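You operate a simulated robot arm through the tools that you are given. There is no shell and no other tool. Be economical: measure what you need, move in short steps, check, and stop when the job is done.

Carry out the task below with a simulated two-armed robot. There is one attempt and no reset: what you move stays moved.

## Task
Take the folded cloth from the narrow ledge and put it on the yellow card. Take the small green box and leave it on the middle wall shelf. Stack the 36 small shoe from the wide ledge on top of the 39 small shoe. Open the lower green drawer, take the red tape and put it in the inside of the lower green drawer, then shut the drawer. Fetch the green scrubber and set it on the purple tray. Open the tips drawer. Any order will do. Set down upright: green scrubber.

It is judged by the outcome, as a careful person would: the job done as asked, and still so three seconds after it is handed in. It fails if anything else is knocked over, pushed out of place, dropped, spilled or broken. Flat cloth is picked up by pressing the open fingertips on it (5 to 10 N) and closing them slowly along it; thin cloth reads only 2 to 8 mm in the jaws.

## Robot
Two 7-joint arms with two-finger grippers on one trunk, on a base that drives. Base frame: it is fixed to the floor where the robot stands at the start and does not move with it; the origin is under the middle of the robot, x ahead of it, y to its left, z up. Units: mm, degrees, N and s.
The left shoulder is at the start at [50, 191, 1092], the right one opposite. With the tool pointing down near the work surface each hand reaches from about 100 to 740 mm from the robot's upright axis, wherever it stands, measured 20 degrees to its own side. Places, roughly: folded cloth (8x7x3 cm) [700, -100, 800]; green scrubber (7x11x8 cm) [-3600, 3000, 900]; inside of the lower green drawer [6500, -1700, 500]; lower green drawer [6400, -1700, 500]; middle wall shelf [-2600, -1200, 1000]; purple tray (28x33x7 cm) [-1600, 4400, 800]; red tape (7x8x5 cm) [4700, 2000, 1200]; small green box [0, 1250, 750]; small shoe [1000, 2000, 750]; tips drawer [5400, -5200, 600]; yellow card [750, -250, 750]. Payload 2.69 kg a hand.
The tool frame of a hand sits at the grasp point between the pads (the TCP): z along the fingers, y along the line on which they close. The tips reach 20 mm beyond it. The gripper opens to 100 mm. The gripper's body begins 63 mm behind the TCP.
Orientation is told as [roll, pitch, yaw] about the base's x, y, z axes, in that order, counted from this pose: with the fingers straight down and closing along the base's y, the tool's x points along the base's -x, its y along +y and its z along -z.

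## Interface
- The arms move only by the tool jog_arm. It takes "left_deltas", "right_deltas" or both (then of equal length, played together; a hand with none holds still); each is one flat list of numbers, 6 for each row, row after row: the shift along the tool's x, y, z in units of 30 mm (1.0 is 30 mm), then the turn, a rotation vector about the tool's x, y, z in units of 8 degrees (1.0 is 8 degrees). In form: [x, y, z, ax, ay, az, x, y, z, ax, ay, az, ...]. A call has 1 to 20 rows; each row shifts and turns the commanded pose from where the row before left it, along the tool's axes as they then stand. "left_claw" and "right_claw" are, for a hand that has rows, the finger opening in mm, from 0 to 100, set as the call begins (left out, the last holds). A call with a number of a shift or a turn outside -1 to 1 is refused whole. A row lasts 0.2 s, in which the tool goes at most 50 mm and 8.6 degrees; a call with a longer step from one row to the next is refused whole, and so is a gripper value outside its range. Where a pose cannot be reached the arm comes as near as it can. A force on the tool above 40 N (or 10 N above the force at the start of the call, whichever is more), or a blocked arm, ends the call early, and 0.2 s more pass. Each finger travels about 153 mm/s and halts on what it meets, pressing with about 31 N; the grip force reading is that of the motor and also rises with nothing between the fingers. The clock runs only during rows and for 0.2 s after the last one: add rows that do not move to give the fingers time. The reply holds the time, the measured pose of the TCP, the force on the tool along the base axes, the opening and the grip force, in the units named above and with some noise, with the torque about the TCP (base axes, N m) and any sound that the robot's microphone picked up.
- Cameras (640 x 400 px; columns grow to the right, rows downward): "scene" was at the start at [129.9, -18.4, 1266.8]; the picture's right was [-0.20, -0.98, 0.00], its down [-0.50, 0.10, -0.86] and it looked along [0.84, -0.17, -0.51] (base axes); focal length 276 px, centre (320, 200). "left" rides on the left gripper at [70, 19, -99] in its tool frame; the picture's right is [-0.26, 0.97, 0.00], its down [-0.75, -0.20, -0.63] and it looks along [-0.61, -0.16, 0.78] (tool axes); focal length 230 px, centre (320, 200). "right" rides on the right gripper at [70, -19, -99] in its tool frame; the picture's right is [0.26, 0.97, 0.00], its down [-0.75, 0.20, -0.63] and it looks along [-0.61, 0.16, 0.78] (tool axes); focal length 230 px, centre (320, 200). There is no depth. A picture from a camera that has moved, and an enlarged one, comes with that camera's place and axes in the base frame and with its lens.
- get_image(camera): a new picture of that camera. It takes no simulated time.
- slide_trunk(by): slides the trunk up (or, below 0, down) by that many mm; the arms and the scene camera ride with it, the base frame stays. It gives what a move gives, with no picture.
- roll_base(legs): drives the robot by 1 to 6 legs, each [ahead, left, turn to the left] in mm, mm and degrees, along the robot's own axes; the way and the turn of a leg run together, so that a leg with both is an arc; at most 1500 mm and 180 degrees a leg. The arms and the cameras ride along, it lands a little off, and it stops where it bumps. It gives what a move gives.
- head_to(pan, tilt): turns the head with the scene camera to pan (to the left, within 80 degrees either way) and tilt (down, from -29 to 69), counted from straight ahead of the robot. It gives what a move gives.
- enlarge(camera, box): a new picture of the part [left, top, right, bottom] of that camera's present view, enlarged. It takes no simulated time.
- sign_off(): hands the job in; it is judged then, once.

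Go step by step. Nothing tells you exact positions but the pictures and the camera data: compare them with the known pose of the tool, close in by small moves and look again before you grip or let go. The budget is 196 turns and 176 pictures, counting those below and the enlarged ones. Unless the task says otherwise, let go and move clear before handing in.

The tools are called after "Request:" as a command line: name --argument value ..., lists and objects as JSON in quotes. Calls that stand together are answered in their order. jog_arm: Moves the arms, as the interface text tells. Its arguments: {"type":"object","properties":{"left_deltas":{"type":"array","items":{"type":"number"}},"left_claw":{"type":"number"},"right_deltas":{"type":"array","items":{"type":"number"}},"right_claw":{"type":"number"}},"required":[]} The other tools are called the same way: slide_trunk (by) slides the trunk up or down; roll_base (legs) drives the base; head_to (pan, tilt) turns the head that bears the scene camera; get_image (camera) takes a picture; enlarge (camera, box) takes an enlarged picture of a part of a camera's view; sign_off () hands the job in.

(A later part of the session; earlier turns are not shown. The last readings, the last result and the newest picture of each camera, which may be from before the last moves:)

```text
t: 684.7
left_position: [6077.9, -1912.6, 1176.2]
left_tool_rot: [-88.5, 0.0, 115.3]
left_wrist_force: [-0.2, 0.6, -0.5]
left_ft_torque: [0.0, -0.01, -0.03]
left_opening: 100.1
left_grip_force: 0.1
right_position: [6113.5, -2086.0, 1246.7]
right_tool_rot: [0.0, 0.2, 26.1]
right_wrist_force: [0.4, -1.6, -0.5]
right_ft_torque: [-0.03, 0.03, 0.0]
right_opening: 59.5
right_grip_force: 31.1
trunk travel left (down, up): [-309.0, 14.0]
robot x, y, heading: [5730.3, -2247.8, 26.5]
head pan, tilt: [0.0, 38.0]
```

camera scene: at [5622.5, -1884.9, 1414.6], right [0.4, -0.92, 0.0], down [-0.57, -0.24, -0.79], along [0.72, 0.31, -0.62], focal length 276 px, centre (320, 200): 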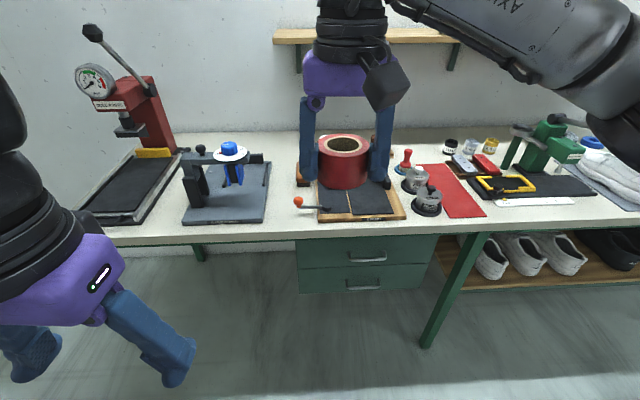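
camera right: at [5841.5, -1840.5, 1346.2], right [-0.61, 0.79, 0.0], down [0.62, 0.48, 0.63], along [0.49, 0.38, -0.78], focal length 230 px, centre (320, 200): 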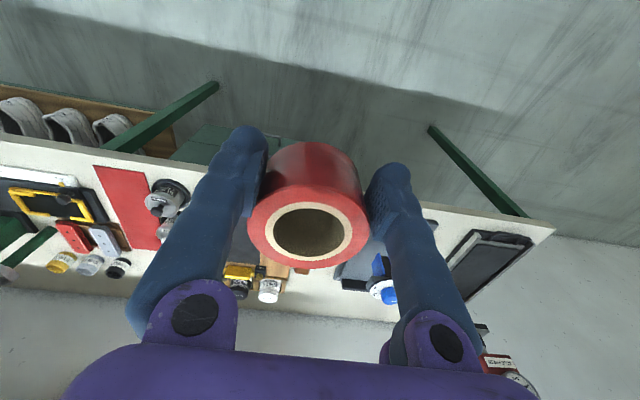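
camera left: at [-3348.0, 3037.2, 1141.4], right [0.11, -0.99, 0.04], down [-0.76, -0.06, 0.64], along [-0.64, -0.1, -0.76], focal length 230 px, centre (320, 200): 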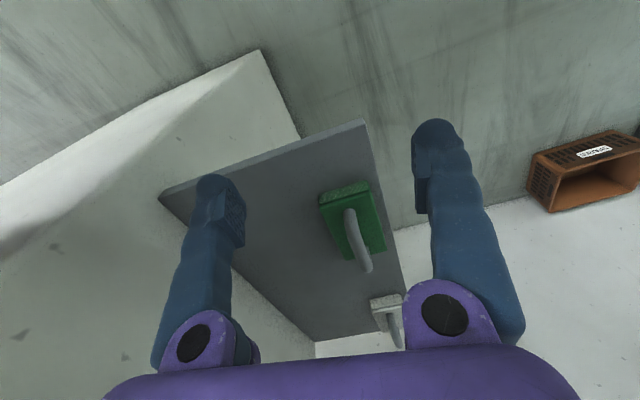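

Left hand now points forward with fingers closing vertically. Lower the trunk and the left arm to handle height and look.

Request:
slide_trunk --by -300

Request:
jog_arm --left_deltas '[0, 0.95, 0, 0, 0, 0, 0, 0.95, 0, 0, 0, 0, 0, 0.95, 0, 0, 0, 0, 0, 0.95, 0, 0, 0, 0, 0, 0.95, 0, 0, 0, 0, 0, 0.95, 0, 0, 0, 0, 0, 0.95, 0, 0, 0, 0, 0, 0.95, 0, 0, 0, 0, 0, 0.95, 0, 0, 0, 0, 0, 0.95, 0, 0, 0, 0]'

Request:
get_image --camera "left"

```text
t: 687.7
left_position: [6077.9, -1911.6, 876.0]
left_tool_rot: [-88.5, -0.1, 115.2]
left_wrist_force: [-0.6, 0.7, 0.6]
left_ft_torque: [-0.01, -0.03, -0.02]
left_opening: 99.8
left_grip_force: 0.0
right_position: [6113.9, -2084.9, 947.4]
right_tool_rot: [0.0, 0.4, 26.1]
right_wrist_force: [0.2, -0.1, -1.8]
right_ft_torque: [-0.03, -0.02, 0.01]
right_opening: 59.1
right_grip_force: 30.6
trunk travel left (down, up): [-9.0, 314.0]
robot x, y, heading: [5725.7, -2248.1, 26.6]
head pan, tilt: [0.0, 38.0]
```

```text
t: 689.9
left_position: [6112.6, -2028.7, 681.9]
left_tool_rot: [-88.2, 0.0, 115.4]
left_wrist_force: [-0.6, -1.2, -0.9]
left_ft_torque: [0.0, 0.01, -0.01]
left_opening: 100.0
left_grip_force: 0.0
left hand out of reach, approached as far as the arm can: row 1, 2, 3, 4, 5, 6, 7, 8, 9, 10
right_position: [6114.6, -2084.1, 946.1]
right_tool_rot: [-0.1, 0.2, 26.1]
right_wrist_force: [0.6, -0.5, -0.1]
right_ft_torque: [-0.05, 0.01, 0.0]
right_opening: 58.7
right_grip_force: 30.9
trunk travel left (down, up): [-9.0, 314.0]
robot x, y, heading: [5730.7, -2244.4, 27.0]
head pan, tilt: [0.0, 38.0]
```

```text
14 pictures are left
camera left: at [6052.8, -2136.0, 667.8], right [-0.14, 0.22, -0.97], down [-0.88, 0.41, 0.22], along [0.45, 0.88, 0.14], focal length 230 px, centre (320, 200)
```

left: 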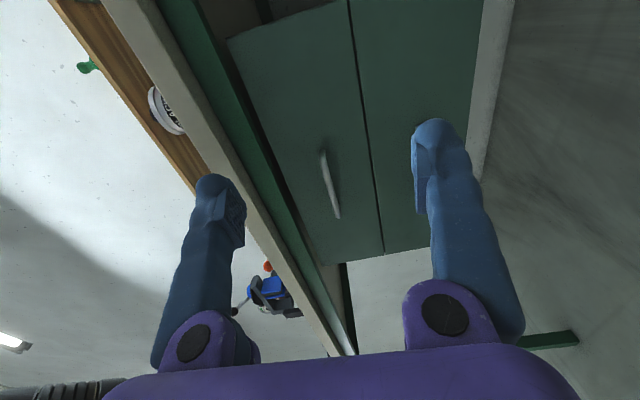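

The arm is limited close-in; extend it forward a bit, then lower and shift left toward the lower handle.

Request:
jog_arm --left_deltas '[0, 0, 0.95, 0, 0, 0, 0, 0, 0.95, 0, 0, 0, 0, 0, 0.95, 0, 0, 0, -0.4, 0.85, 0, 0, 0, 0, -0.4, 0.85, 0, 0, 0, 0, -0.6, 0.85, 0, 0, 0, 0, -0.8, 0.85, 0, 0, 0, 0, -0.8, 0.85, 0, 0, 0, 0, -0.8, 0.5, 0, 0, 0, 0, -0.8, 0, 0, 0, 0, 0]'

```text
t: 692.1
left_position: [6165.4, -2010.2, 695.6]
left_tool_rot: [-88.2, 0.0, 115.3]
left_wrist_force: [-0.2, -0.6, -0.1]
left_ft_torque: [-0.02, 0.0, 0.03]
left_opening: 99.8
left_grip_force: 0.1
left hand out of reach, approached as far as the arm can: row 1, 2, 3, 4, 5, 6, 7, 8, 9, 10
right_position: [6114.5, -2085.8, 946.2]
right_tool_rot: [-0.1, 0.3, 26.1]
right_wrist_force: [0.3, 0.8, 0.0]
right_ft_torque: [-0.02, 0.04, 0.0]
right_opening: 58.6
right_grip_force: 30.8
trunk travel left (down, up): [-9.0, 314.0]
robot x, y, heading: [5732.8, -2249.7, 26.6]
head pan, tilt: [0.0, 38.0]
```

Request:
jog_arm --left_deltas '[0, 0, 0, -0.9, 0, 0, 0, 0, 0, -0.9, 0, 0, 0, 0, 0, -0.9, 0, 0, 0, 0, 0, -0.9, 0, 0, 0, 0, 0, -0.8, 0, 0, -0.63, 0.52, 0.36, 0, 0, 0, -0.63, 0.52, 0.36, 0, 0, 0, -0.63, 0.52, 0.36, 0, 0, 0, -0.63, 0.52, 0.36, 0, 0, 0, -0.63, 0.52, 0.36, 0, 0, 0, -0.63, 0.52, 0.36, 0, 0, 0, -0.63, 0.52, 0.36, 0, 0, 0]'

```text
t: 694.7
left_position: [6124.5, -1913.2, 577.8]
left_tool_rot: [-52.7, -0.4, 115.7]
left_wrist_force: [1.0, 0.0, 0.1]
left_ft_torque: [-0.02, 0.0, 0.01]
left_opening: 99.9
left_grip_force: 0.0
left hand out of reach, approached as far as the arm can: row 11, 12
right_position: [6115.3, -2084.2, 947.0]
right_tool_rot: [0.0, 0.3, 26.0]
right_wrist_force: [-0.1, -0.5, -1.8]
right_ft_torque: [-0.03, 0.0, 0.03]
right_opening: 58.1
right_grip_force: 31.4
trunk travel left (down, up): [-9.0, 314.0]
robot x, y, heading: [5728.4, -2244.2, 26.6]
head pan, tilt: [0.0, 38.0]
```

Tilting works. Look with the left wrist camera to locate the lower handle.

Request:
get_image --camera "left"

```text
13 pictures are left
camera left: at [6073.3, -2016.0, 624.3], right [-0.64, -0.02, -0.77], down [-0.67, 0.51, 0.55], along [0.38, 0.86, -0.34], focal length 230 px, centre (320, 200)
```

left: 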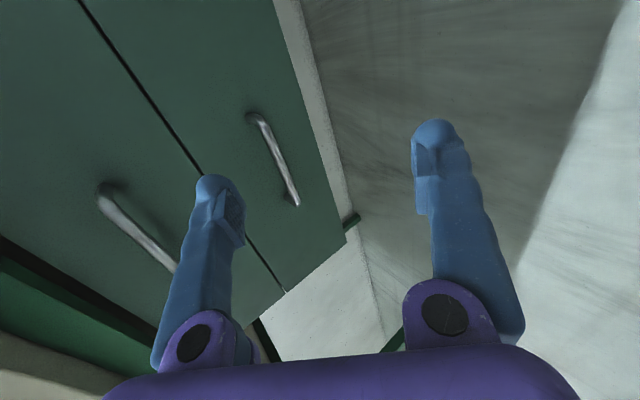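

Lower handle centre ≈(6248,−1797,535). Move to a standoff in line with it and check.

Request:
jog_arm --left_deltas '[-0.34, -0.43, 0.3, 0, 0, 0, -0.34, -0.43, 0.3, 0, 0, 0, -0.34, -0.43, 0.6, 0, 0, 0, -0.34, -0.43, 0.9, 0, 0, 0, -0.34, -0.43, 0.9, 0, 0, 0]' --left_claw 60

Request:
get_image --camera "left"

```text
t: 695.9
left_position: [6193.4, -1841.4, 585.3]
left_tool_rot: [-52.8, -0.2, 115.4]
left_wrist_force: [-0.1, -0.1, -0.1]
left_ft_torque: [0.0, -0.02, 0.04]
left_opening: 59.9
left_grip_force: 0.1
left hand out of reach, approached as far as the arm can: row 1, 3, 5
right_position: [6113.7, -2086.0, 946.8]
right_tool_rot: [-0.1, 0.3, 26.1]
right_wrist_force: [0.4, 0.8, -0.7]
right_ft_torque: [-0.04, 0.0, -0.01]
right_opening: 58.4
right_grip_force: 31.6
trunk travel left (down, up): [-9.0, 314.0]
robot x, y, heading: [5729.7, -2246.5, 26.7]
head pan, tilt: [0.0, 38.0]
```

```text
12 pictures are left
camera left: at [6142.3, -1942.6, 631.6], right [-0.64, -0.02, -0.77], down [-0.67, 0.51, 0.54], along [0.38, 0.86, -0.34], focal length 230 px, centre (320, 200)
```

left: 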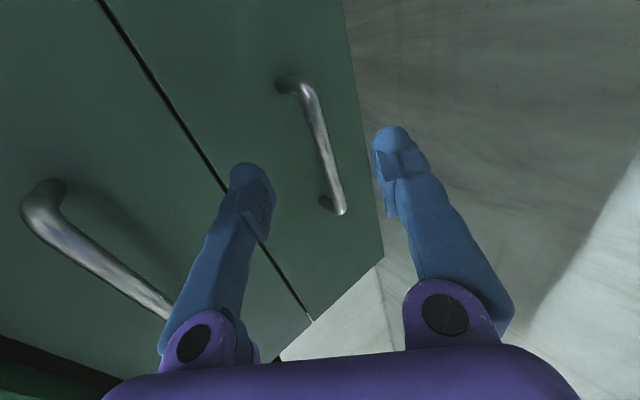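

The bar is centred between the fingers. Advance 65 mm and grip it.

Request:
jog_arm --left_deltas '[-0.17, 0, 0.72, 0, 0, 0, -0.17, 0, 0.72, 0, 0, 0, -0.17, 0, 0.72, 0, 0, 0, 0, 0, 0, 0, 0, 0]' --left_claw 44

Request:
jog_arm --left_deltas '[0, 0, 0, 0, 0, 0, 0, 0, 0, 0, 0, 0, 0, 0, 0, 0, 0, 0]' --left_claw 0

```text
t: 696.9
left_position: [6201.2, -1836.3, 580.4]
left_tool_rot: [-52.8, -0.3, 115.5]
left_wrist_force: [-0.9, -0.1, -0.2]
left_ft_torque: [0.02, 0.02, 0.02]
left_opening: 43.7
left_grip_force: 0.1
left hand out of reach, approached as far as the arm can: row 1, 2, 3
right_position: [6115.3, -2085.3, 946.8]
right_tool_rot: [0.0, 0.4, 26.1]
right_wrist_force: [-0.2, -0.5, -1.3]
right_ft_torque: [-0.05, 0.02, 0.0]
right_opening: 58.2
right_grip_force: 30.8
trunk travel left (down, up): [-9.0, 314.0]
robot x, y, heading: [5731.9, -2244.7, 26.8]
head pan, tilt: [0.0, 38.0]
```

```text
t: 697.7
left_position: [6202.4, -1836.1, 579.7]
left_tool_rot: [-52.8, -0.3, 115.4]
left_wrist_force: [0.0, -0.7, 0.5]
left_ft_torque: [-0.03, 0.03, 0.0]
left_opening: 0.1
left_grip_force: 28.9
right_position: [6114.6, -2085.0, 947.3]
right_tool_rot: [-0.1, 0.3, 26.1]
right_wrist_force: [0.4, -0.1, -1.1]
right_ft_torque: [-0.02, -0.01, -0.01]
right_opening: 58.2
right_grip_force: 30.6
trunk travel left (down, up): [-9.0, 314.0]
robot x, y, heading: [5729.9, -2245.1, 26.8]
head pan, tilt: [0.0, 38.0]
```

The arm is at a limit again. Tilt the fingers further down (~55°), and use the base for the forward part.

Request:
jog_arm --left_deltas '[0, 0, 0, -0.8, 0, 0, 0, 0, 0, -0.8, 0, 0, 0, 0, 0, -0.7, 0, 0, -0.24, 0.2, 0.3, 0, 0, 0, -0.24, 0.2, 0.3, 0, 0, 0, 0, 0.2, 0.3, 0, 0, 0]' --left_claw 38

```text
t: 699.1
left_position: [6197.3, -1821.9, 549.0]
left_tool_rot: [-34.8, -0.1, 115.2]
left_wrist_force: [0.0, 0.4, 0.4]
left_ft_torque: [0.01, 0.02, 0.0]
left_opening: 38.1
left_grip_force: 0.0
right_position: [6114.5, -2085.9, 947.1]
right_tool_rot: [0.0, 0.4, 26.1]
right_wrist_force: [0.4, 0.0, -1.4]
right_ft_torque: [-0.01, 0.02, -0.04]
right_opening: 57.8
right_grip_force: 31.3
trunk travel left (down, up): [-9.0, 314.0]
robot x, y, heading: [5730.0, -2250.8, 26.7]
head pan, tilt: [0.0, 38.0]
```

Good, reachable. Raise 12 mm, drive the base forward 48 mm, then drop behind the bar and close.

Request:
jog_arm --left_deltas '[0, -0.23, -0.33, 0, 0, 0]'

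Request:
roll_base --legs '[[48, 0, 0]]'

Request:
get_image --camera "left"

```text
t: 699.5
left_position: [6195.9, -1821.9, 562.1]
left_tool_rot: [-34.8, 0.1, 115.1]
left_wrist_force: [-0.3, 0.0, 0.0]
left_ft_torque: [0.0, -0.01, 0.0]
left_opening: 38.2
left_grip_force: 0.0
right_position: [6115.6, -2085.2, 947.5]
right_tool_rot: [0.0, 0.3, 26.1]
right_wrist_force: [-0.4, 0.4, -1.0]
right_ft_torque: [-0.04, 0.03, 0.0]
right_opening: 58.0
right_grip_force: 31.0
trunk travel left (down, up): [-9.0, 314.0]
robot x, y, heading: [5731.1, -2246.7, 26.9]
head pan, tilt: [0.0, 38.0]
```

```text
t: 700.4
left_position: [6238.6, -1801.4, 560.6]
left_tool_rot: [-34.7, 0.0, 115.2]
left_wrist_force: [-11.1, -6.5, -4.5]
left_ft_torque: [-0.02, 0.03, 0.08]
left_opening: 31.2
left_grip_force: 0.0
right_position: [6157.9, -2063.9, 947.5]
right_tool_rot: [-0.1, 0.3, 26.2]
right_wrist_force: [0.3, 0.2, -1.2]
right_ft_torque: [0.0, 0.05, 0.03]
right_opening: 57.7
right_grip_force: 31.0
trunk travel left (down, up): [-9.0, 314.0]
robot x, y, heading: [5770.9, -2224.6, 26.7]
head pan, tilt: [0.0, 38.0]
```

```text
11 pictures are left
camera left: at [6202.7, -1895.5, 632.3], right [-0.83, -0.1, -0.55], down [-0.49, 0.6, 0.63], along [0.26, 0.8, -0.55], focal length 230 px, centre (320, 200)
```

left: 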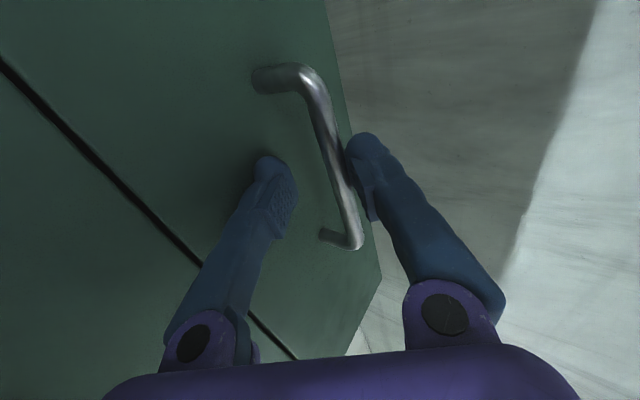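

The bar is between the fingers, forward finger just touching the drawer face. Ease back slightly, drop down, and close.

Request:
jog_arm --left_deltas '[0, 0.24, 0.1, 0, 0, 0, 0, 0.24, 0.3, 0, 0, 0, 0, 0, 0, 0, 0, 0]'

Request:
jog_arm --left_deltas '[0, 0, 0, 0, 0, 0, 0, 0, 0, 0, 0, 0, 0, 0, 0, 0, 0, 0]' --left_claw 0

```text
t: 701.2
left_position: [6233.5, -1802.5, 543.5]
left_tool_rot: [-34.6, 0.0, 115.1]
left_wrist_force: [-1.1, 0.1, 0.6]
left_ft_torque: [0.01, 0.02, 0.0]
left_opening: 37.9
left_grip_force: 0.0
right_position: [6157.1, -2063.4, 947.3]
right_tool_rot: [0.0, 0.3, 26.0]
right_wrist_force: [0.0, -0.6, -0.8]
right_ft_torque: [-0.02, 0.02, 0.01]
right_opening: 57.7
right_grip_force: 30.4
trunk travel left (down, up): [-9.0, 314.0]
robot x, y, heading: [5772.9, -2228.1, 26.7]
head pan, tilt: [0.0, 38.0]
```

```text
t: 702.0
left_position: [6234.4, -1802.8, 543.7]
left_tool_rot: [-34.7, 0.1, 115.2]
left_wrist_force: [2.7, 0.4, 7.1]
left_ft_torque: [-0.27, -0.14, 0.3]
left_opening: 6.1
left_grip_force: 32.7
right_position: [6157.5, -2063.6, 946.3]
right_tool_rot: [0.1, 0.1, 26.0]
right_wrist_force: [1.1, 0.5, -1.1]
right_ft_torque: [-0.01, 0.03, 0.04]
right_opening: 57.6
right_grip_force: 31.0
trunk travel left (down, up): [-9.0, 314.0]
robot x, y, heading: [5776.6, -2221.0, 26.8]
head pan, tilt: [0.0, 38.0]
```

Gripped the bar. Pull the drawer by backing the base.

Request:
roll_base --legs '[[-60, 0, 0], [-220, 0, 0]]'

Request:
get_image --camera "scene"

```text
t: 704.3
left_position: [5986.2, -1926.9, 541.8]
left_tool_rot: [-34.5, 0.0, 115.4]
left_wrist_force: [-1.6, 4.9, -4.0]
left_ft_torque: [-0.13, -0.06, 0.2]
left_opening: 6.1
left_grip_force: 32.5
right_position: [5910.8, -2188.0, 946.5]
right_tool_rot: [-0.1, 0.2, 26.2]
right_wrist_force: [-0.6, -0.6, -1.2]
right_ft_torque: [0.0, 0.05, -0.01]
right_opening: 57.6
right_grip_force: 31.2
trunk travel left (down, up): [-9.0, 314.0]
robot x, y, heading: [5525.0, -2347.1, 26.5]
head pan, tilt: [0.0, 38.0]
```

```text
10 pictures are left
camera scene: at [5640.5, -2292.8, 1114.5], right [0.45, -0.89, 0.0], down [-0.55, -0.28, -0.79], along [0.7, 0.35, -0.62], focal length 276 px, centre (320, 200)
```

scene: 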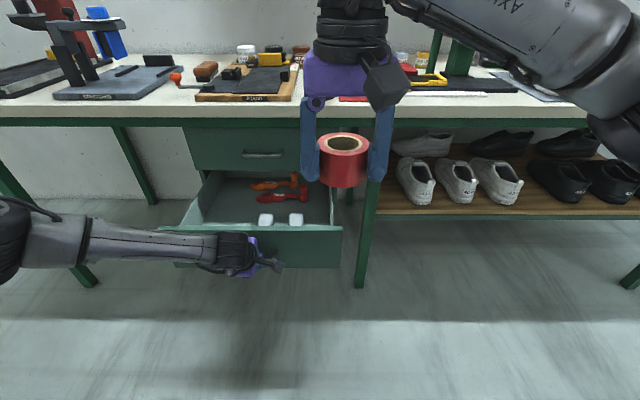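

Drawer is open about 280 mm. Release the handle and move the left hand up and aside.

Request:
jog_arm --left_deltas '[0, 0, 0, 0, 0, 0, 0, 0, 0, 0, 0, 0, 0, -0.4, -0.6, 0, 0, 0, 0, -0.57, -0.82, 0, 0, 0, 0, -0.57, -0.82, 0, 0, 0, 0, -0.57, -0.82, 0, 0, 0, 0, -0.57, -0.82, 0, 0, 0, 0, -0.57, -0.82, 0, 0, 0, 0, -0.57, -0.82, 0, 0, 0, 0, -0.57, -0.82, 0, 0, 0, 0, -0.57, -0.82, 0, 0, 0, 0, -0.57, -0.82, 0, 0, 0, -0.9, 0, 0, 0, 0, 0, -0.9, 0, 0, 0, 0, 0, -0.9, 0, 0, 0, 0, 0, -0.9, 0, 0, 0, 0, 0, -0.9, 0, 0, 0, 0, 0, -0.9, 0, 0, 0, 0, 0]' --left_claw 42

Request:
roll_base --legs '[[0, 197, 0], [190, 0, 0.5]]'

Request:
get_image --camera "scene"

```text
t: 708.1
left_position: [5916.1, -1780.2, 833.9]
left_tool_rot: [-34.6, -0.1, 115.2]
left_wrist_force: [-0.2, 0.3, 0.6]
left_ft_torque: [0.0, 0.02, 0.0]
left_opening: 41.9
left_grip_force: 0.1
right_position: [5909.6, -2188.4, 947.6]
right_tool_rot: [0.0, 0.2, 26.1]
right_wrist_force: [0.1, 0.9, -0.2]
right_ft_torque: [-0.02, 0.04, 0.01]
right_opening: 57.4
right_grip_force: 31.2
trunk travel left (down, up): [-9.0, 314.0]
robot x, y, heading: [5526.9, -2350.1, 26.6]
head pan, tilt: [0.0, 38.0]
```

```text
t: 711.6
left_position: [5994.8, -1515.3, 833.8]
left_tool_rot: [-34.6, -0.1, 115.5]
left_wrist_force: [0.3, -0.5, -0.2]
left_ft_torque: [0.02, 0.0, -0.01]
left_opening: 42.1
left_grip_force: 0.0
right_position: [5989.3, -1924.2, 946.6]
right_tool_rot: [0.0, 0.3, 26.4]
right_wrist_force: [0.1, -0.1, -1.1]
right_ft_torque: [-0.03, 0.05, -0.01]
right_opening: 56.5
right_grip_force: 30.7
trunk travel left (down, up): [-9.0, 314.0]
robot x, y, heading: [5608.8, -2089.6, 26.9]
head pan, tilt: [0.0, 38.0]
```

```text
9 pictures are left
camera scene: at [5719.9, -2030.1, 1114.5], right [0.45, -0.89, 0.0], down [-0.55, -0.28, -0.79], along [0.7, 0.36, -0.62], focal length 276 px, centre (320, 200)
```

scene: 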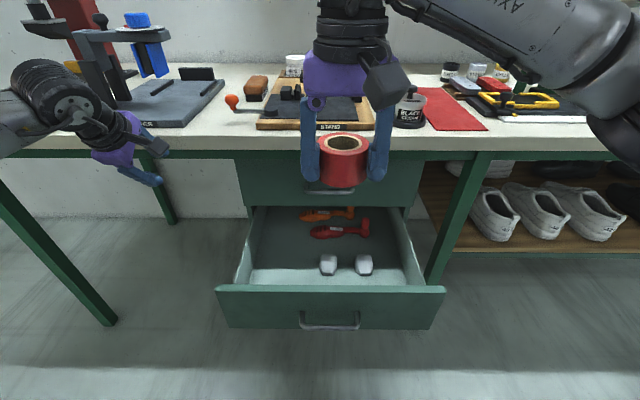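

The drawer's free area is at its left front. Shift the base left a bit, move the tape over it and lower.

Request:
roll_base --legs '[[0, 110, 0]]'

Request:
jog_arm --right_deltas '[-0.87, 0.1, 0, 0, 0, 0, -0.87, 0.1, 0, 0, 0, 0, -0.87, 0.1, 0, 0, 0, 0, -0.87, 0.1, 0, 0, 0, 0, -0.87, 0.1, 0, 0, 0, 0, 0, 0, 0.95, 0, 0, 0, 0, 0, 0.95, 0, 0, 0, 0, 0, 0.95, 0, 0, 0, 0, 0, 0.95, 0, 0, 0, 0, 0, 0.95, 0, 0, 0, 0, 0, 0.95, 0, 0, 0, 0, 0, 0.95, 0, 0, 0, 0, 0, 0.95, 0, 0, 0, 0, 0, 0.95, 0, 0, 0]'

Request:
get_image --camera "scene"

```text
t: 713.2
left_position: [5945.5, -1420.2, 832.5]
left_tool_rot: [-34.7, -0.1, 115.6]
left_wrist_force: [-0.8, -0.1, 0.3]
left_ft_torque: [-0.01, 0.0, 0.02]
left_opening: 41.9
left_grip_force: 0.0
right_position: [5939.4, -1826.9, 946.7]
right_tool_rot: [-0.2, 0.2, 26.5]
right_wrist_force: [-0.2, 0.0, -1.5]
right_ft_torque: [-0.01, 0.01, -0.02]
right_opening: 56.8
right_grip_force: 31.0
trunk travel left (down, up): [-9.0, 314.0]
robot x, y, heading: [5552.5, -1991.2, 27.1]
head pan, tilt: [0.0, 38.0]
```

```text
t: 716.2
left_position: [5944.0, -1418.9, 832.5]
left_tool_rot: [-34.6, -0.1, 115.6]
left_wrist_force: [0.3, -0.1, 0.7]
left_ft_torque: [-0.01, -0.03, 0.01]
left_opening: 42.0
left_grip_force: 0.1
right_position: [6048.2, -1757.2, 689.3]
right_tool_rot: [-0.1, 0.3, 26.5]
right_wrist_force: [-0.1, 0.2, -0.1]
right_ft_torque: [0.0, 0.03, 0.02]
right_opening: 56.3
right_grip_force: 31.5
trunk travel left (down, up): [-9.0, 314.0]
robot x, y, heading: [5560.2, -1990.2, 27.3]
head pan, tilt: [0.0, 38.0]
```

```text
8 pictures are left
camera scene: at [5670.7, -1934.0, 1114.6], right [0.46, -0.89, 0.0], down [-0.55, -0.28, -0.79], along [0.7, 0.36, -0.62], focal length 276 px, centre (320, 200)
```

scene: 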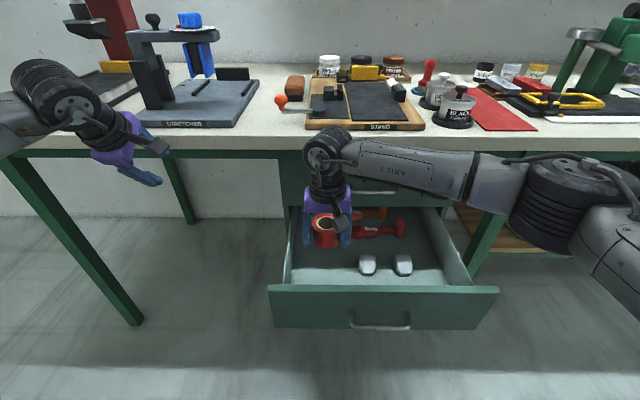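

Good position. Lower into the drawer until contact.

Request:
jog_arm --right_deltas '[0, 0, 0.95, 0, 0, 0, 0, 0, 0.95, 0, 0, 0, 0, 0, 0.95, 0, 0, 0, 0, 0, 0, 0, 0, 0]'

Request:
jog_arm --right_deltas '[0, 0, 0.4, 0, 0, 0, 0, 0, 0, 0, 0, 0]'

Request:
jog_arm --right_deltas '[0, 0, 0.4, 0, 0, 0, 0, 0, 0, 0, 0, 0]'

Request:
jog_arm --right_deltas '[0, 0, 0.25, 0, 0, 0, 0, 0, 0, 0, 0, 0]'

```text
t: 717.2
left_position: [5943.2, -1418.6, 833.2]
left_tool_rot: [-34.6, -0.2, 115.6]
left_wrist_force: [-0.4, 0.4, 0.8]
left_ft_torque: [0.01, 0.0, 0.0]
left_opening: 42.0
left_grip_force: 0.0
right_position: [6048.5, -1755.8, 605.3]
right_tool_rot: [0.1, 0.3, 26.5]
right_wrist_force: [-1.3, 0.4, -0.4]
right_ft_torque: [0.0, -0.02, 0.02]
right_opening: 55.9
right_grip_force: 30.8
trunk travel left (down, up): [-9.0, 314.0]
robot x, y, heading: [5555.9, -1993.4, 27.0]
head pan, tilt: [0.0, 38.0]
```

```text
t: 717.8
left_position: [5943.9, -1418.9, 832.5]
left_tool_rot: [-34.6, -0.1, 115.4]
left_wrist_force: [-0.1, -0.1, -0.1]
left_ft_torque: [-0.02, -0.02, -0.01]
left_opening: 42.0
left_grip_force: 0.0
right_position: [6049.7, -1757.0, 592.6]
right_tool_rot: [-0.1, 0.3, 26.4]
right_wrist_force: [-0.7, -0.6, -2.1]
right_ft_torque: [-0.03, -0.01, 0.0]
right_opening: 56.0
right_grip_force: 30.8
trunk travel left (down, up): [-9.0, 314.0]
robot x, y, heading: [5559.0, -1992.4, 26.9]
head pan, tilt: [0.0, 38.0]
```

```text
t: 718.4
left_position: [5943.0, -1420.1, 833.3]
left_tool_rot: [-34.7, -0.1, 115.6]
left_wrist_force: [-1.4, -0.3, -0.6]
left_ft_torque: [-0.02, -0.02, 0.01]
left_opening: 42.1
left_grip_force: 0.0
right_position: [6049.2, -1757.6, 580.5]
right_tool_rot: [-0.1, 0.4, 26.5]
right_wrist_force: [0.4, 0.9, -0.5]
right_ft_torque: [0.0, -0.01, -0.05]
right_opening: 55.7
right_grip_force: 31.0
trunk travel left (down, up): [-9.0, 314.0]
robot x, y, heading: [5557.0, -1992.2, 27.3]
head pan, tilt: [0.0, 38.0]
```

```text
t: 719.0
left_position: [5943.9, -1418.4, 833.2]
left_tool_rot: [-34.6, -0.1, 115.6]
left_wrist_force: [0.3, -0.6, 0.3]
left_ft_torque: [-0.02, 0.01, 0.04]
left_opening: 42.0
left_grip_force: 0.0
right_position: [6049.2, -1757.4, 574.2]
right_tool_rot: [-0.1, 0.4, 26.5]
right_wrist_force: [-0.1, -0.1, -0.5]
right_ft_torque: [0.02, -0.02, 0.01]
right_opening: 56.3
right_grip_force: 31.0
trunk travel left (down, up): [-9.0, 314.0]
robot x, y, heading: [5558.8, -1991.4, 27.0]
head pan, tilt: [0.0, 38.0]
```

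Request:
jog_arm --right_deltas '[0, 0, 0.3, 0, 0, 0, 0, 0, 0, 0, 0, 0]'

Request:
jog_arm --right_deltas '[0, 0, 0.3, 0, 0, 0, 0, 0, 0, 0, 0, 0]'

Request:
jog_arm --right_deltas '[0, 0, 0.3, 0, 0, 0, 0, 0, 0, 0, 0, 0]'

Request:
jog_arm --right_deltas '[0, 0, 0.3, 0, 0, 0, 0, 0, 0, 0, 0, 0]'

```text
t: 719.6
left_position: [5943.0, -1418.6, 833.0]
left_tool_rot: [-34.6, 0.0, 115.6]
left_wrist_force: [0.1, -0.3, 0.5]
left_ft_torque: [0.0, -0.05, 0.02]
left_opening: 42.0
left_grip_force: 0.1
right_position: [6047.8, -1758.9, 564.9]
right_tool_rot: [0.0, 0.3, 26.5]
right_wrist_force: [0.7, -0.4, -1.6]
right_ft_torque: [-0.06, 0.06, 0.03]
right_opening: 56.1
right_grip_force: 30.7
trunk travel left (down, up): [-9.0, 314.0]
robot x, y, heading: [5555.5, -1989.6, 27.0]
head pan, tilt: [0.0, 38.0]
```

```text
t: 720.2
left_position: [5944.5, -1420.1, 833.5]
left_tool_rot: [-34.6, -0.2, 115.6]
left_wrist_force: [0.3, -0.3, 0.1]
left_ft_torque: [0.03, 0.03, -0.03]
left_opening: 42.0
left_grip_force: 0.1
right_position: [6048.2, -1757.1, 555.1]
right_tool_rot: [0.0, 0.4, 26.5]
right_wrist_force: [1.3, -0.3, 0.0]
right_ft_torque: [0.0, 0.03, -0.01]
right_opening: 55.8
right_grip_force: 30.7
trunk travel left (down, up): [-9.0, 314.0]
robot x, y, heading: [5554.7, -1989.9, 27.1]
head pan, tilt: [0.0, 38.0]
```

```text
t: 720.8
left_position: [5942.6, -1419.4, 832.8]
left_tool_rot: [-34.6, -0.1, 115.6]
left_wrist_force: [0.2, -0.4, 0.0]
left_ft_torque: [0.02, -0.02, 0.02]
left_opening: 42.1
left_grip_force: 0.1
right_position: [6048.4, -1757.8, 546.2]
right_tool_rot: [-0.1, 0.2, 26.4]
right_wrist_force: [0.7, -0.2, -1.1]
right_ft_torque: [-0.02, 0.03, -0.01]
right_opening: 55.8
right_grip_force: 30.8
trunk travel left (down, up): [-9.0, 314.0]
robot x, y, heading: [5552.5, -1994.9, 27.0]
head pan, tilt: [0.0, 38.0]
```

```text
t: 721.4
left_position: [5944.4, -1419.1, 832.7]
left_tool_rot: [-34.6, -0.2, 115.6]
left_wrist_force: [-0.9, -0.1, -0.3]
left_ft_torque: [-0.03, 0.03, -0.02]
left_opening: 42.2
left_grip_force: 0.1
right_position: [6047.7, -1757.1, 536.5]
right_tool_rot: [-0.1, 0.3, 26.5]
right_wrist_force: [1.0, 1.1, -0.1]
right_ft_torque: [-0.02, 0.05, 0.0]
right_opening: 55.9
right_grip_force: 30.7
trunk travel left (down, up): [-9.0, 314.0]
robot x, y, heading: [5555.2, -1994.8, 27.0]
head pan, tilt: [0.0, 38.0]
```

Request:
jog_arm --right_deltas '[0, 0, 0.3, 0, 0, 0, 0, 0, 0, 0, 0, 0, 0, 0, 0.3, 0, 0, 0, 0, 0, 0, 0, 0, 0]'

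Request:
jog_arm --right_deltas '[0, 0, 0.3, 0, 0, 0, 0, 0, 0, 0, 0, 0]'

Request:
jog_arm --right_deltas '[0, 0, 0.3, 0, 0, 0, 0, 0, 0, 0, 0, 0]'

Request:
enlarge --camera "scene" --box '[240, 160, 480, 310]'

```text
t: 722.2
left_position: [5943.0, -1420.2, 834.2]
left_tool_rot: [-34.7, -0.2, 115.6]
left_wrist_force: [-0.1, 0.6, 1.2]
left_ft_torque: [-0.03, -0.01, 0.05]
left_opening: 41.8
left_grip_force: 0.0
right_position: [6052.4, -1755.6, 530.4]
right_tool_rot: [0.2, 0.1, 26.3]
right_wrist_force: [2.6, -2.2, 17.6]
right_ft_torque: [-0.67, 1.56, 0.35]
right_opening: 55.6
right_grip_force: 31.2
trunk travel left (down, up): [-9.0, 314.0]
robot x, y, heading: [5555.2, -1993.3, 27.0]
head pan, tilt: [0.0, 38.0]
stopped in row 3 (right hand): the force on the tool passed its limit at 50 N (the readings are from after the stop); the commanded pose is now the measured one
```

```text
t: 722.5
left_position: [5944.7, -1420.5, 833.2]
left_tool_rot: [-34.6, -0.1, 115.5]
left_wrist_force: [-0.1, 1.1, -0.3]
left_ft_torque: [0.03, -0.01, 0.02]
left_opening: 42.1
left_grip_force: 0.0
right_position: [6053.2, -1753.7, 530.4]
right_tool_rot: [0.3, -0.1, 26.2]
right_wrist_force: [2.1, -3.2, 16.9]
right_ft_torque: [-0.62, 1.41, 0.32]
right_opening: 55.6
right_grip_force: 31.5
trunk travel left (down, up): [-9.0, 314.0]
robot x, y, heading: [5558.6, -1991.5, 26.9]
head pan, tilt: [0.0, 38.0]
stopped in row 1 (right hand): the force on the tool passed its limit at 48 N (the readings are from after the stop); the commanded pose is now the measured one
```

```text
t: 722.9
left_position: [5945.0, -1421.8, 833.9]
left_tool_rot: [-34.7, -0.1, 115.7]
left_wrist_force: [0.5, -0.7, 0.4]
left_ft_torque: [0.0, 0.01, 0.02]
left_opening: 42.1
left_grip_force: 0.0
right_position: [6055.4, -1753.4, 531.0]
right_tool_rot: [0.4, -0.2, 26.2]
right_wrist_force: [2.6, -1.8, 15.1]
right_ft_torque: [-0.64, 1.37, 0.3]
right_opening: 55.3
right_grip_force: 31.1
trunk travel left (down, up): [-9.0, 314.0]
robot x, y, heading: [5554.3, -1993.3, 27.1]
head pan, tilt: [0.0, 38.0]
stopped in row 1 (right hand): the force on the tool passed its limit at 48 N (the readings are from after the stop); the commanded pose is now the measured one
```

```text
2.67 times, centred on (360, 235) of scene
camera zoom: at [5670.5, -1934.8, 1114.5], right [0.45, -0.89, 0.0], down [-0.55, -0.28, -0.79], along [0.7, 0.36, -0.62], focal length 737 px, centre (213, 107)
```

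zoom: 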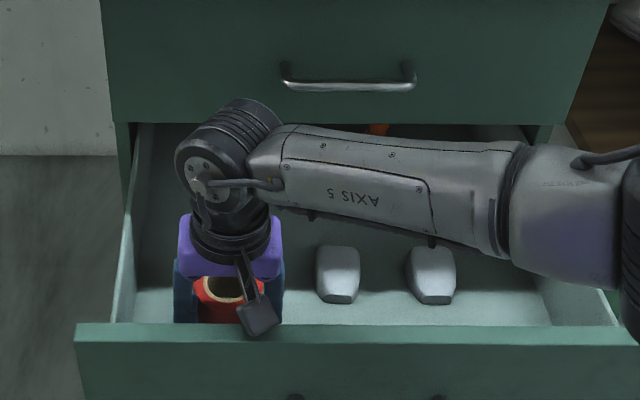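

The wrist camera touched the drawer's front rim. Raise a bit, move 40 mm further in, and lower again.

Request:
jog_arm --right_deltas '[0, 0, -0.5, 0, 0, 0, -0.65, 0, 0, 0, 0, 0, -0.65, 0, 0, 0, 0, 0, 0, 0, 0.4, 0, 0, 0, 0, 0, 0, 0, 0, 0]'

Request:
jog_arm --right_deltas '[0, 0, 0.3, 0, 0, 0, 0, 0, 0, 0, 0, 0]'

Request:
jog_arm --right_deltas '[0, 0, 0.3, 0, 0, 0, 0, 0, 0, 0, 0, 0]'

Request:
jog_arm --right_deltas '[0, 0, 0.3, 0, 0, 0, 0, 0, 0, 0, 0, 0]'

```text
t: 724.1
left_position: [5943.6, -1419.7, 833.8]
left_tool_rot: [-34.7, -0.1, 115.5]
left_wrist_force: [-0.4, -0.4, -0.2]
left_ft_torque: [-0.02, 0.0, -0.01]
left_opening: 41.9
left_grip_force: 0.1
right_position: [6090.6, -1735.4, 530.6]
right_tool_rot: [0.3, -0.1, 26.2]
right_wrist_force: [0.5, 0.3, -0.4]
right_ft_torque: [-0.02, -0.03, 0.0]
right_opening: 55.5
right_grip_force: 31.1
trunk travel left (down, up): [-9.0, 314.0]
robot x, y, heading: [5556.4, -1991.1, 27.0]
head pan, tilt: [0.0, 38.0]
```

```text
t: 724.7
left_position: [5944.5, -1421.3, 833.4]
left_tool_rot: [-34.7, -0.1, 115.6]
left_wrist_force: [0.2, -0.3, -0.6]
left_ft_torque: [0.02, 0.01, -0.01]
left_opening: 42.2
left_grip_force: 0.0
right_position: [6089.7, -1734.5, 522.9]
right_tool_rot: [0.4, -0.1, 26.3]
right_wrist_force: [0.3, 0.1, 0.5]
right_ft_torque: [0.03, 0.02, -0.03]
right_opening: 18.2
right_grip_force: 0.1
trunk travel left (down, up): [-9.0, 314.0]
robot x, y, heading: [5559.2, -1993.2, 27.0]
head pan, tilt: [0.0, 38.0]
```

```text
t: 725.3
left_position: [5944.2, -1420.6, 833.3]
left_tool_rot: [-34.6, -0.1, 115.6]
left_wrist_force: [0.0, 0.2, -0.7]
left_ft_torque: [-0.03, 0.04, 0.0]
left_opening: 42.1
left_grip_force: 0.0
right_position: [6090.4, -1734.4, 513.7]
right_tool_rot: [0.4, -0.1, 26.2]
right_wrist_force: [-0.4, 1.1, 0.7]
right_ft_torque: [0.01, 0.0, -0.01]
right_opening: 39.9
right_grip_force: 0.1
trunk travel left (down, up): [-9.0, 314.0]
robot x, y, heading: [5555.7, -1992.6, 27.1]
head pan, tilt: [0.0, 38.0]
```

```text
t: 725.9
left_position: [5944.2, -1419.5, 834.2]
left_tool_rot: [-34.7, -0.2, 115.6]
left_wrist_force: [0.1, 0.1, 0.0]
left_ft_torque: [0.01, 0.01, 0.03]
left_opening: 41.9
left_grip_force: 0.1
right_position: [6091.3, -1735.9, 506.2]
right_tool_rot: [0.4, -0.3, 26.2]
right_wrist_force: [0.9, -0.4, 8.9]
right_ft_torque: [-0.21, -0.09, -0.07]
right_opening: 39.9
right_grip_force: 0.1
trunk travel left (down, up): [-9.0, 314.0]
robot x, y, heading: [5559.6, -1992.7, 27.0]
head pan, tilt: [0.0, 38.0]
```

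The tape slipped out just above the drawer floor. Raise the hand and look.

Request:
jog_arm --right_deltas '[0, 0, -0.8, 0, 0, 0, 0, 0, -0.95, 0, 0, 0, 0, 0, -0.95, 0, 0, 0, 0, 0, -0.95, 0, 0, 0, 0, 0, -0.95, 0, 0, 0, 0, 0, -0.95, 0, 0, 0, 0, 0, -0.95, 0, 0, 0, 0, 0, -0.95, 0, 0, 0, 0, 0, -0.95, 0, 0, 0, 0, 0, -0.95, 0, 0, 0, 0.9, 0, -0.95, 0, 0, 0, 0.9, 0, -0.9, 0, 0, 0, 0.9, 0, 0, 0, 0, 0, 0.9, 0, 0, 0, 0, 0]'

Request:
get_image --camera "scene"

```text
t: 728.9
left_position: [5945.0, -1420.7, 833.6]
left_tool_rot: [-34.6, -0.1, 115.7]
left_wrist_force: [0.8, -0.5, 1.0]
left_ft_torque: [-0.05, -0.02, -0.01]
left_opening: 42.2
left_grip_force: 0.0
right_position: [5992.4, -1786.1, 839.7]
right_tool_rot: [0.4, 0.0, 26.2]
right_wrist_force: [-0.3, -0.4, -0.1]
right_ft_torque: [-0.02, 0.01, 0.01]
right_opening: 40.0
right_grip_force: 0.1
trunk travel left (down, up): [-9.0, 314.0]
robot x, y, heading: [5559.7, -1993.3, 26.7]
head pan, tilt: [0.0, 38.0]
```

```text
6 pictures are left
camera scene: at [5670.9, -1934.6, 1114.6], right [0.45, -0.89, 0.0], down [-0.55, -0.28, -0.79], along [0.7, 0.36, -0.62], focal length 276 px, centre (320, 200)
```

scene: 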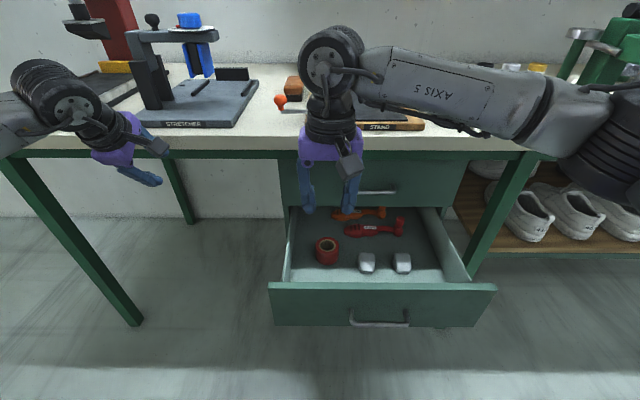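

The tape stands in the drawer. To shut it, reposition the base and push the drawer front with the left fist in the same low pose used for the handle.

Request:
roll_base --legs '[[-184, -282, 0]]'

Request:
jog_arm --left_deltas '[0.9, 0, 0, 0, 0, 0, 0.9, 0, 0, 0, 0, 0, 0.9, 0, 0, 0, 0, 0, 0.9, 0, 0, 0, 0, 0, 0.9, 0, 0, 0, 0, 0, 0.9, 0, 0, 0, 0, 0, 0.9, 0, 0, 0, 0, 0, 0, 0.57, 0.82, 0, 0, 0, 0, 0.57, 0.82, 0, 0, 0, 0, 0.57, 0.82, 0, 0, 0, 0, 0.57, 0.82, 0, 0, 0, 0, 0.57, 0.82, 0, 0, 0, 0, 0.57, 0.82, 0, 0, 0, 0, 0.57, 0.82, 0, 0, 0, 0, 0.4, 0.57, 0, 0, 0]' --left_claw 0 --right_deltas '[0.9, -0.4, 0, 0, 0, 0, 0.9, -0.4, 0, 0, 0, 0, 0.9, -0.5, 0, 0, 0, 0, 0.5, -0.9, 0, 0, 0, 0, 0, -0.9, 0, 0, 0, 0, 0, -0.9, 0, 0, 0, 0, 0, -0.9, 0, 0, 0, 0, 0, 0, 0, 0, 0, 0, 0, 0, 0, 0, 0, 0, 0, 0, 0, 0, 0, 0, 0, 0, 0, 0, 0, 0, 0, 0, 0, 0, 0, 0, 0, 0, 0, 0, 0, 0, 0, 0, 0, 0, 0, 0, 0, 0, 0, 0, 0, 0]'

```text
t: 732.0
left_position: [5910.5, -1755.6, 831.7]
left_tool_rot: [-34.6, -0.1, 115.7]
left_wrist_force: [0.2, 0.5, -0.2]
left_ft_torque: [0.0, 0.01, 0.01]
left_opening: 42.0
left_grip_force: 0.2
right_position: [5956.6, -2122.7, 839.1]
right_tool_rot: [0.4, -0.1, 26.1]
right_wrist_force: [0.3, 0.6, 0.4]
right_ft_torque: [0.03, 0.01, -0.03]
right_opening: 40.1
right_grip_force: 0.0
trunk travel left (down, up): [-9.0, 314.0]
robot x, y, heading: [5521.6, -2329.3, 26.7]
head pan, tilt: [0.0, 38.0]
```

```text
t: 735.2
left_position: [5990.2, -1925.9, 602.0]
left_tool_rot: [-34.7, -0.1, 115.7]
left_wrist_force: [0.0, -0.4, -0.7]
left_ft_torque: [0.0, 0.03, -0.04]
left_opening: 0.0
left_grip_force: 29.3
right_position: [5937.0, -2296.9, 838.6]
right_tool_rot: [0.4, 0.0, 26.3]
right_wrist_force: [0.2, 0.4, 0.1]
right_ft_torque: [0.01, 0.0, 0.04]
right_opening: 40.0
right_grip_force: 0.1
trunk travel left (down, up): [-9.0, 314.0]
robot x, y, heading: [5521.8, -2331.1, 27.0]
head pan, tilt: [0.0, 38.0]
```

Positioned in front of the drawer face. Push it shut by driving forward.

Request:
roll_base --legs '[[150, 0, 0], [130, 0, 0]]'

Request:
roll_base --legs '[[20, 0, 0]]'

Request:
get_image --camera "scene"

```text
t: 737.5
left_position: [6241.5, -1797.8, 601.4]
left_tool_rot: [-34.6, -0.2, 115.7]
left_wrist_force: [-2.8, -1.6, -5.7]
left_ft_torque: [0.06, -0.34, 0.05]
left_opening: 0.0
left_grip_force: 29.2
right_position: [6189.7, -2167.3, 838.7]
right_tool_rot: [0.4, -0.1, 26.4]
right_wrist_force: [0.3, 0.5, 0.0]
right_ft_torque: [-0.02, 0.01, 0.01]
right_opening: 39.8
right_grip_force: 0.1
trunk travel left (down, up): [-9.0, 314.0]
robot x, y, heading: [5776.3, -2195.9, 27.2]
head pan, tilt: [0.0, 38.0]
```

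```text
t: 738.3
left_position: [6243.9, -1797.1, 595.6]
left_tool_rot: [-33.5, -0.1, 115.7]
left_wrist_force: [0.0, -0.1, 0.1]
left_ft_torque: [-0.02, -0.03, 0.02]
left_opening: 0.0
left_grip_force: 29.4
right_position: [6198.6, -2163.5, 837.9]
right_tool_rot: [0.4, -0.1, 26.5]
right_wrist_force: [-0.6, -0.8, 0.4]
right_ft_torque: [-0.01, 0.02, 0.03]
right_opening: 39.9
right_grip_force: 0.0
trunk travel left (down, up): [-9.0, 314.0]
robot x, y, heading: [5781.6, -2195.9, 27.4]
head pan, tilt: [0.0, 38.0]
stopped in leg 1: the robot was blocked; the commanded pose is now the measured one
```

```text
5 pictures are left
camera scene: at [5897.8, -2137.7, 1114.6], right [0.46, -0.89, 0.0], down [-0.55, -0.28, -0.79], along [0.7, 0.36, -0.62], focal length 276 px, centre (320, 200)
```

scene: 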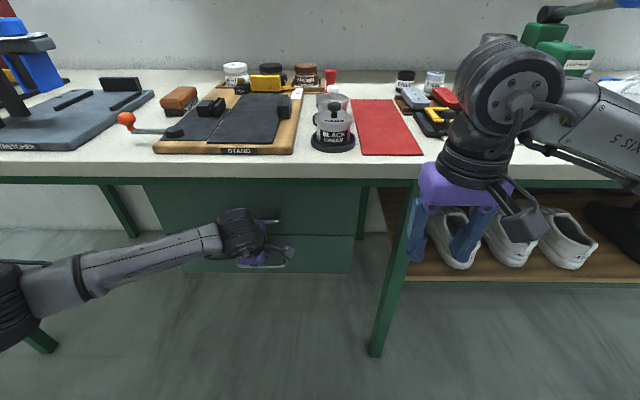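

It got blocked just before fully shut (likely the hand against the upper handle). Back off, shift ~100 mm left of the handles, and push again.

Request:
roll_base --legs '[[-50, 0, 0]]'

Request:
jog_arm --left_deltas '[-0.85, 0.1, 0.15, 0, 0, 0, -0.85, 0.1, 0.15, 0, 0, 0, -0.85, 0.1, 0.15, 0, 0, 0, -0.85, 0.1, 0.15, 0, 0, 0]'

Request:
roll_base --legs '[[55, 0, 0], [20, 0, 0]]'

Request:
enlarge --camera "scene" --box '[120, 150, 400, 325]'

```text
t: 739.2
left_position: [6200.5, -1818.9, 595.7]
left_tool_rot: [-33.5, -0.1, 115.6]
left_wrist_force: [-0.6, -0.8, -0.5]
left_ft_torque: [-0.02, 0.04, -0.01]
left_opening: 0.0
left_grip_force: 29.6
right_position: [6154.9, -2186.5, 838.4]
right_tool_rot: [0.4, -0.1, 26.4]
right_wrist_force: [-0.6, 0.6, -0.5]
right_ft_torque: [0.01, 0.0, -0.03]
right_opening: 39.9
right_grip_force: 0.1
trunk travel left (down, up): [-9.0, 314.0]
robot x, y, heading: [5740.6, -2217.5, 27.1]
head pan, tilt: [0.0, 38.0]
```

```text
t: 740.2
left_position: [6155.4, -1726.6, 574.2]
left_tool_rot: [-33.5, -0.1, 115.6]
left_wrist_force: [-0.3, -0.5, 0.5]
left_ft_torque: [-0.03, -0.01, 0.02]
left_opening: 0.0
left_grip_force: 29.7
right_position: [6153.2, -2184.8, 838.4]
right_tool_rot: [0.5, -0.1, 26.4]
right_wrist_force: [-0.5, -0.4, 0.5]
right_ft_torque: [0.04, 0.03, 0.01]
right_opening: 39.8
right_grip_force: 0.0
trunk travel left (down, up): [-9.0, 314.0]
robot x, y, heading: [5740.8, -2219.6, 27.1]
head pan, tilt: [0.0, 38.0]
```

```text
t: 741.5
left_position: [6204.5, -1703.5, 571.2]
left_tool_rot: [-32.5, -0.2, 115.7]
left_wrist_force: [-4.1, -1.6, 2.9]
left_ft_torque: [-0.01, -0.02, 0.05]
left_opening: 0.0
left_grip_force: 29.4
right_position: [6209.0, -2156.8, 838.7]
right_tool_rot: [0.4, -0.3, 26.3]
right_wrist_force: [-0.4, 0.4, -0.4]
right_ft_torque: [0.01, 0.02, 0.01]
right_opening: 39.9
right_grip_force: 0.0
trunk travel left (down, up): [-9.0, 314.0]
robot x, y, heading: [5798.8, -2191.6, 27.2]
head pan, tilt: [0.0, 38.0]
stopped in leg 2: the force on the tool passed its limit at 70 N (the readings are from after the stop); the commanded pose is now the measured one
```

```text
2.29 times, centred on (260, 238) of scene
camera zoom: at [5908.5, -2132.1, 1114.5], right [0.46, -0.89, 0.0], down [-0.55, -0.28, -0.79], along [0.7, 0.36, -0.62], focal length 632 px, centre (457, 114)
```

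zoom: 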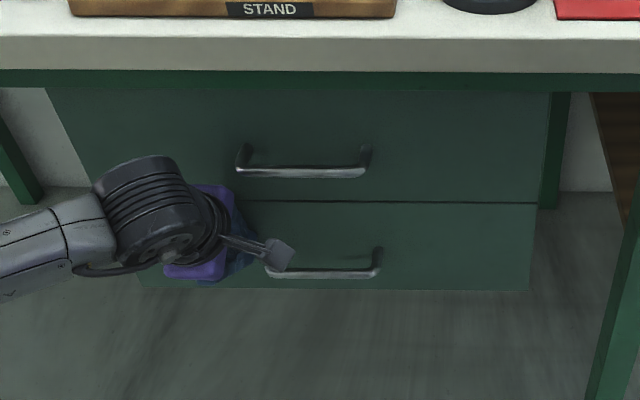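

The lower green drawer is flush/shut. Now the tips drawer near (5400,−5200): back off, raise the left hand a bit, turn toward it and look.

Request:
roll_base --legs '[[-420, 0, 0], [0, 0, -90]]'

Request:
head_to --pan -25 --tilt 18

Request:
get_image --camera "scene"

```text
t: 747.9
left_position: [5911.5, -2791.1, 570.4]
left_tool_rot: [-32.5, -0.2, 25.6]
left_wrist_force: [0.2, 0.2, 0.1]
left_ft_torque: [-0.02, -0.02, -0.02]
left_opening: 0.3
left_grip_force: 29.4
right_position: [5455.4, -2795.4, 839.4]
right_tool_rot: [0.4, -0.1, -63.7]
right_wrist_force: [0.2, -0.3, 0.4]
right_ft_torque: [0.0, 0.02, 0.03]
right_opening: 40.3
right_grip_force: 0.2
trunk travel left (down, up): [-9.0, 314.0]
robot x, y, heading: [5424.9, -2382.0, -62.9]
head pan, tilt: [0.0, 38.0]
```

```text
t: 748.8
left_position: [5911.0, -2790.9, 569.2]
left_tool_rot: [-32.6, -0.2, 25.5]
left_wrist_force: [-0.6, -0.1, 0.7]
left_ft_torque: [-0.01, 0.0, 0.01]
left_opening: 0.0
left_grip_force: 29.9
right_position: [5456.0, -2793.9, 838.6]
right_tool_rot: [0.4, -0.1, -63.8]
right_wrist_force: [0.3, -1.2, -0.2]
right_ft_torque: [0.05, 0.03, -0.03]
right_opening: 39.9
right_grip_force: 0.0
trunk travel left (down, up): [-9.0, 314.0]
robot x, y, heading: [5426.0, -2377.5, -63.1]
head pan, tilt: [-25.0, 18.0]
```

```text
3 pictures are left
camera scene: at [5448.3, -2508.8, 1146.2], right [-1.0, -0.04, 0.0], down [-0.01, 0.31, -0.95], along [0.04, -0.95, -0.31], focal length 276 px, centre (320, 200)
```

scene: 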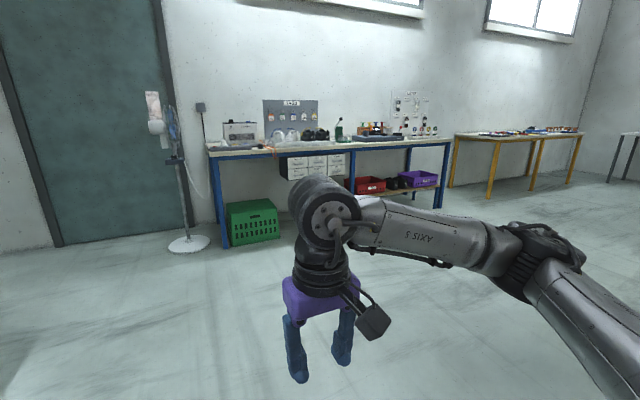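

The white drawer unit under the blue bench is the target; coordinates point to its right column. Drive in front of it, move the left hand aside, and zoom to read labels.

Request:
roll_base --legs '[[880, -726, 0], [850, -726, 0]]'

Request:
jog_arm --left_deltas '[-0.9, 0, 0, 0, 0, 0, -0.9, 0, 0, 0, 0, 0, -0.9, 0, 0, 0, 0, 0, -0.9, 0, 0, 0, 0, 0, -0.9, 0, 0, 0, 0, 0, -0.9, 0, 0, 0, 0, 0]' --left_claw 50

Request:
head_to --pan 14 --tilt 38

Request:
enlarge --camera "scene" --box '[160, 60, 480, 260]'

```text
t: 762.0
left_position: [5392.8, -4976.2, 570.1]
left_tool_rot: [-32.5, -0.3, 25.4]
left_wrist_force: [-0.2, -0.9, 0.4]
left_ft_torque: [0.01, 0.02, 0.02]
left_opening: 0.1
left_grip_force: 29.2
right_position: [4938.5, -4977.0, 838.8]
right_tool_rot: [0.4, 0.0, -63.8]
right_wrist_force: [0.0, 0.0, 1.0]
right_ft_torque: [-0.01, 0.0, -0.04]
right_opening: 40.0
right_grip_force: 0.2
trunk travel left (down, up): [-9.0, 314.0]
robot x, y, heading: [4908.4, -4561.1, -63.0]
head pan, tilt: [-25.0, 18.0]
```

```text
t: 763.4
left_position: [5536.9, -4904.9, 570.6]
left_tool_rot: [-32.5, -0.1, 25.4]
left_wrist_force: [-0.3, -0.2, -0.5]
left_ft_torque: [0.05, 0.01, 0.01]
left_opening: 50.1
left_grip_force: 0.0
right_position: [4937.2, -4977.1, 837.9]
right_tool_rot: [0.4, -0.1, -63.9]
right_wrist_force: [-1.0, 0.0, 0.7]
right_ft_torque: [0.0, 0.0, -0.01]
right_opening: 40.1
right_grip_force: 0.0
trunk travel left (down, up): [-9.0, 314.0]
robot x, y, heading: [4907.5, -4558.9, -63.2]
head pan, tilt: [-25.0, 18.0]
```

```text
t: 764.5
left_position: [5536.7, -4906.2, 570.0]
left_tool_rot: [-32.4, -0.2, 25.4]
left_wrist_force: [-0.2, -0.7, -0.3]
left_ft_torque: [0.0, 0.02, -0.01]
left_opening: 50.2
left_grip_force: 0.1
right_position: [4937.5, -4978.0, 838.6]
right_tool_rot: [0.4, -0.1, -63.9]
right_wrist_force: [0.4, -0.1, -0.1]
right_ft_torque: [-0.01, 0.01, -0.04]
right_opening: 39.9
right_grip_force: 0.1
trunk travel left (down, up): [-9.0, 314.0]
robot x, y, heading: [4908.9, -4561.1, -63.1]
head pan, tilt: [14.0, 38.0]
```

```text
2.00 times, centred on (320, 160) of scene
camera zoom: at [4983.7, -4663.5, 1114.6], right [-0.76, -0.65, 0.0], down [-0.4, 0.47, -0.79], along [0.52, -0.6, -0.62], focal length 553 px, centre (320, 280)
```

zoom: 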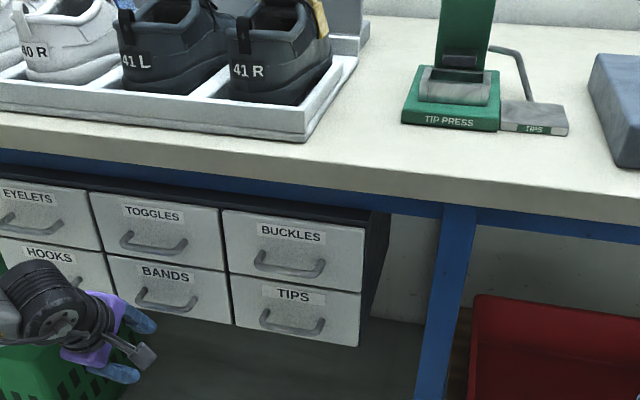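

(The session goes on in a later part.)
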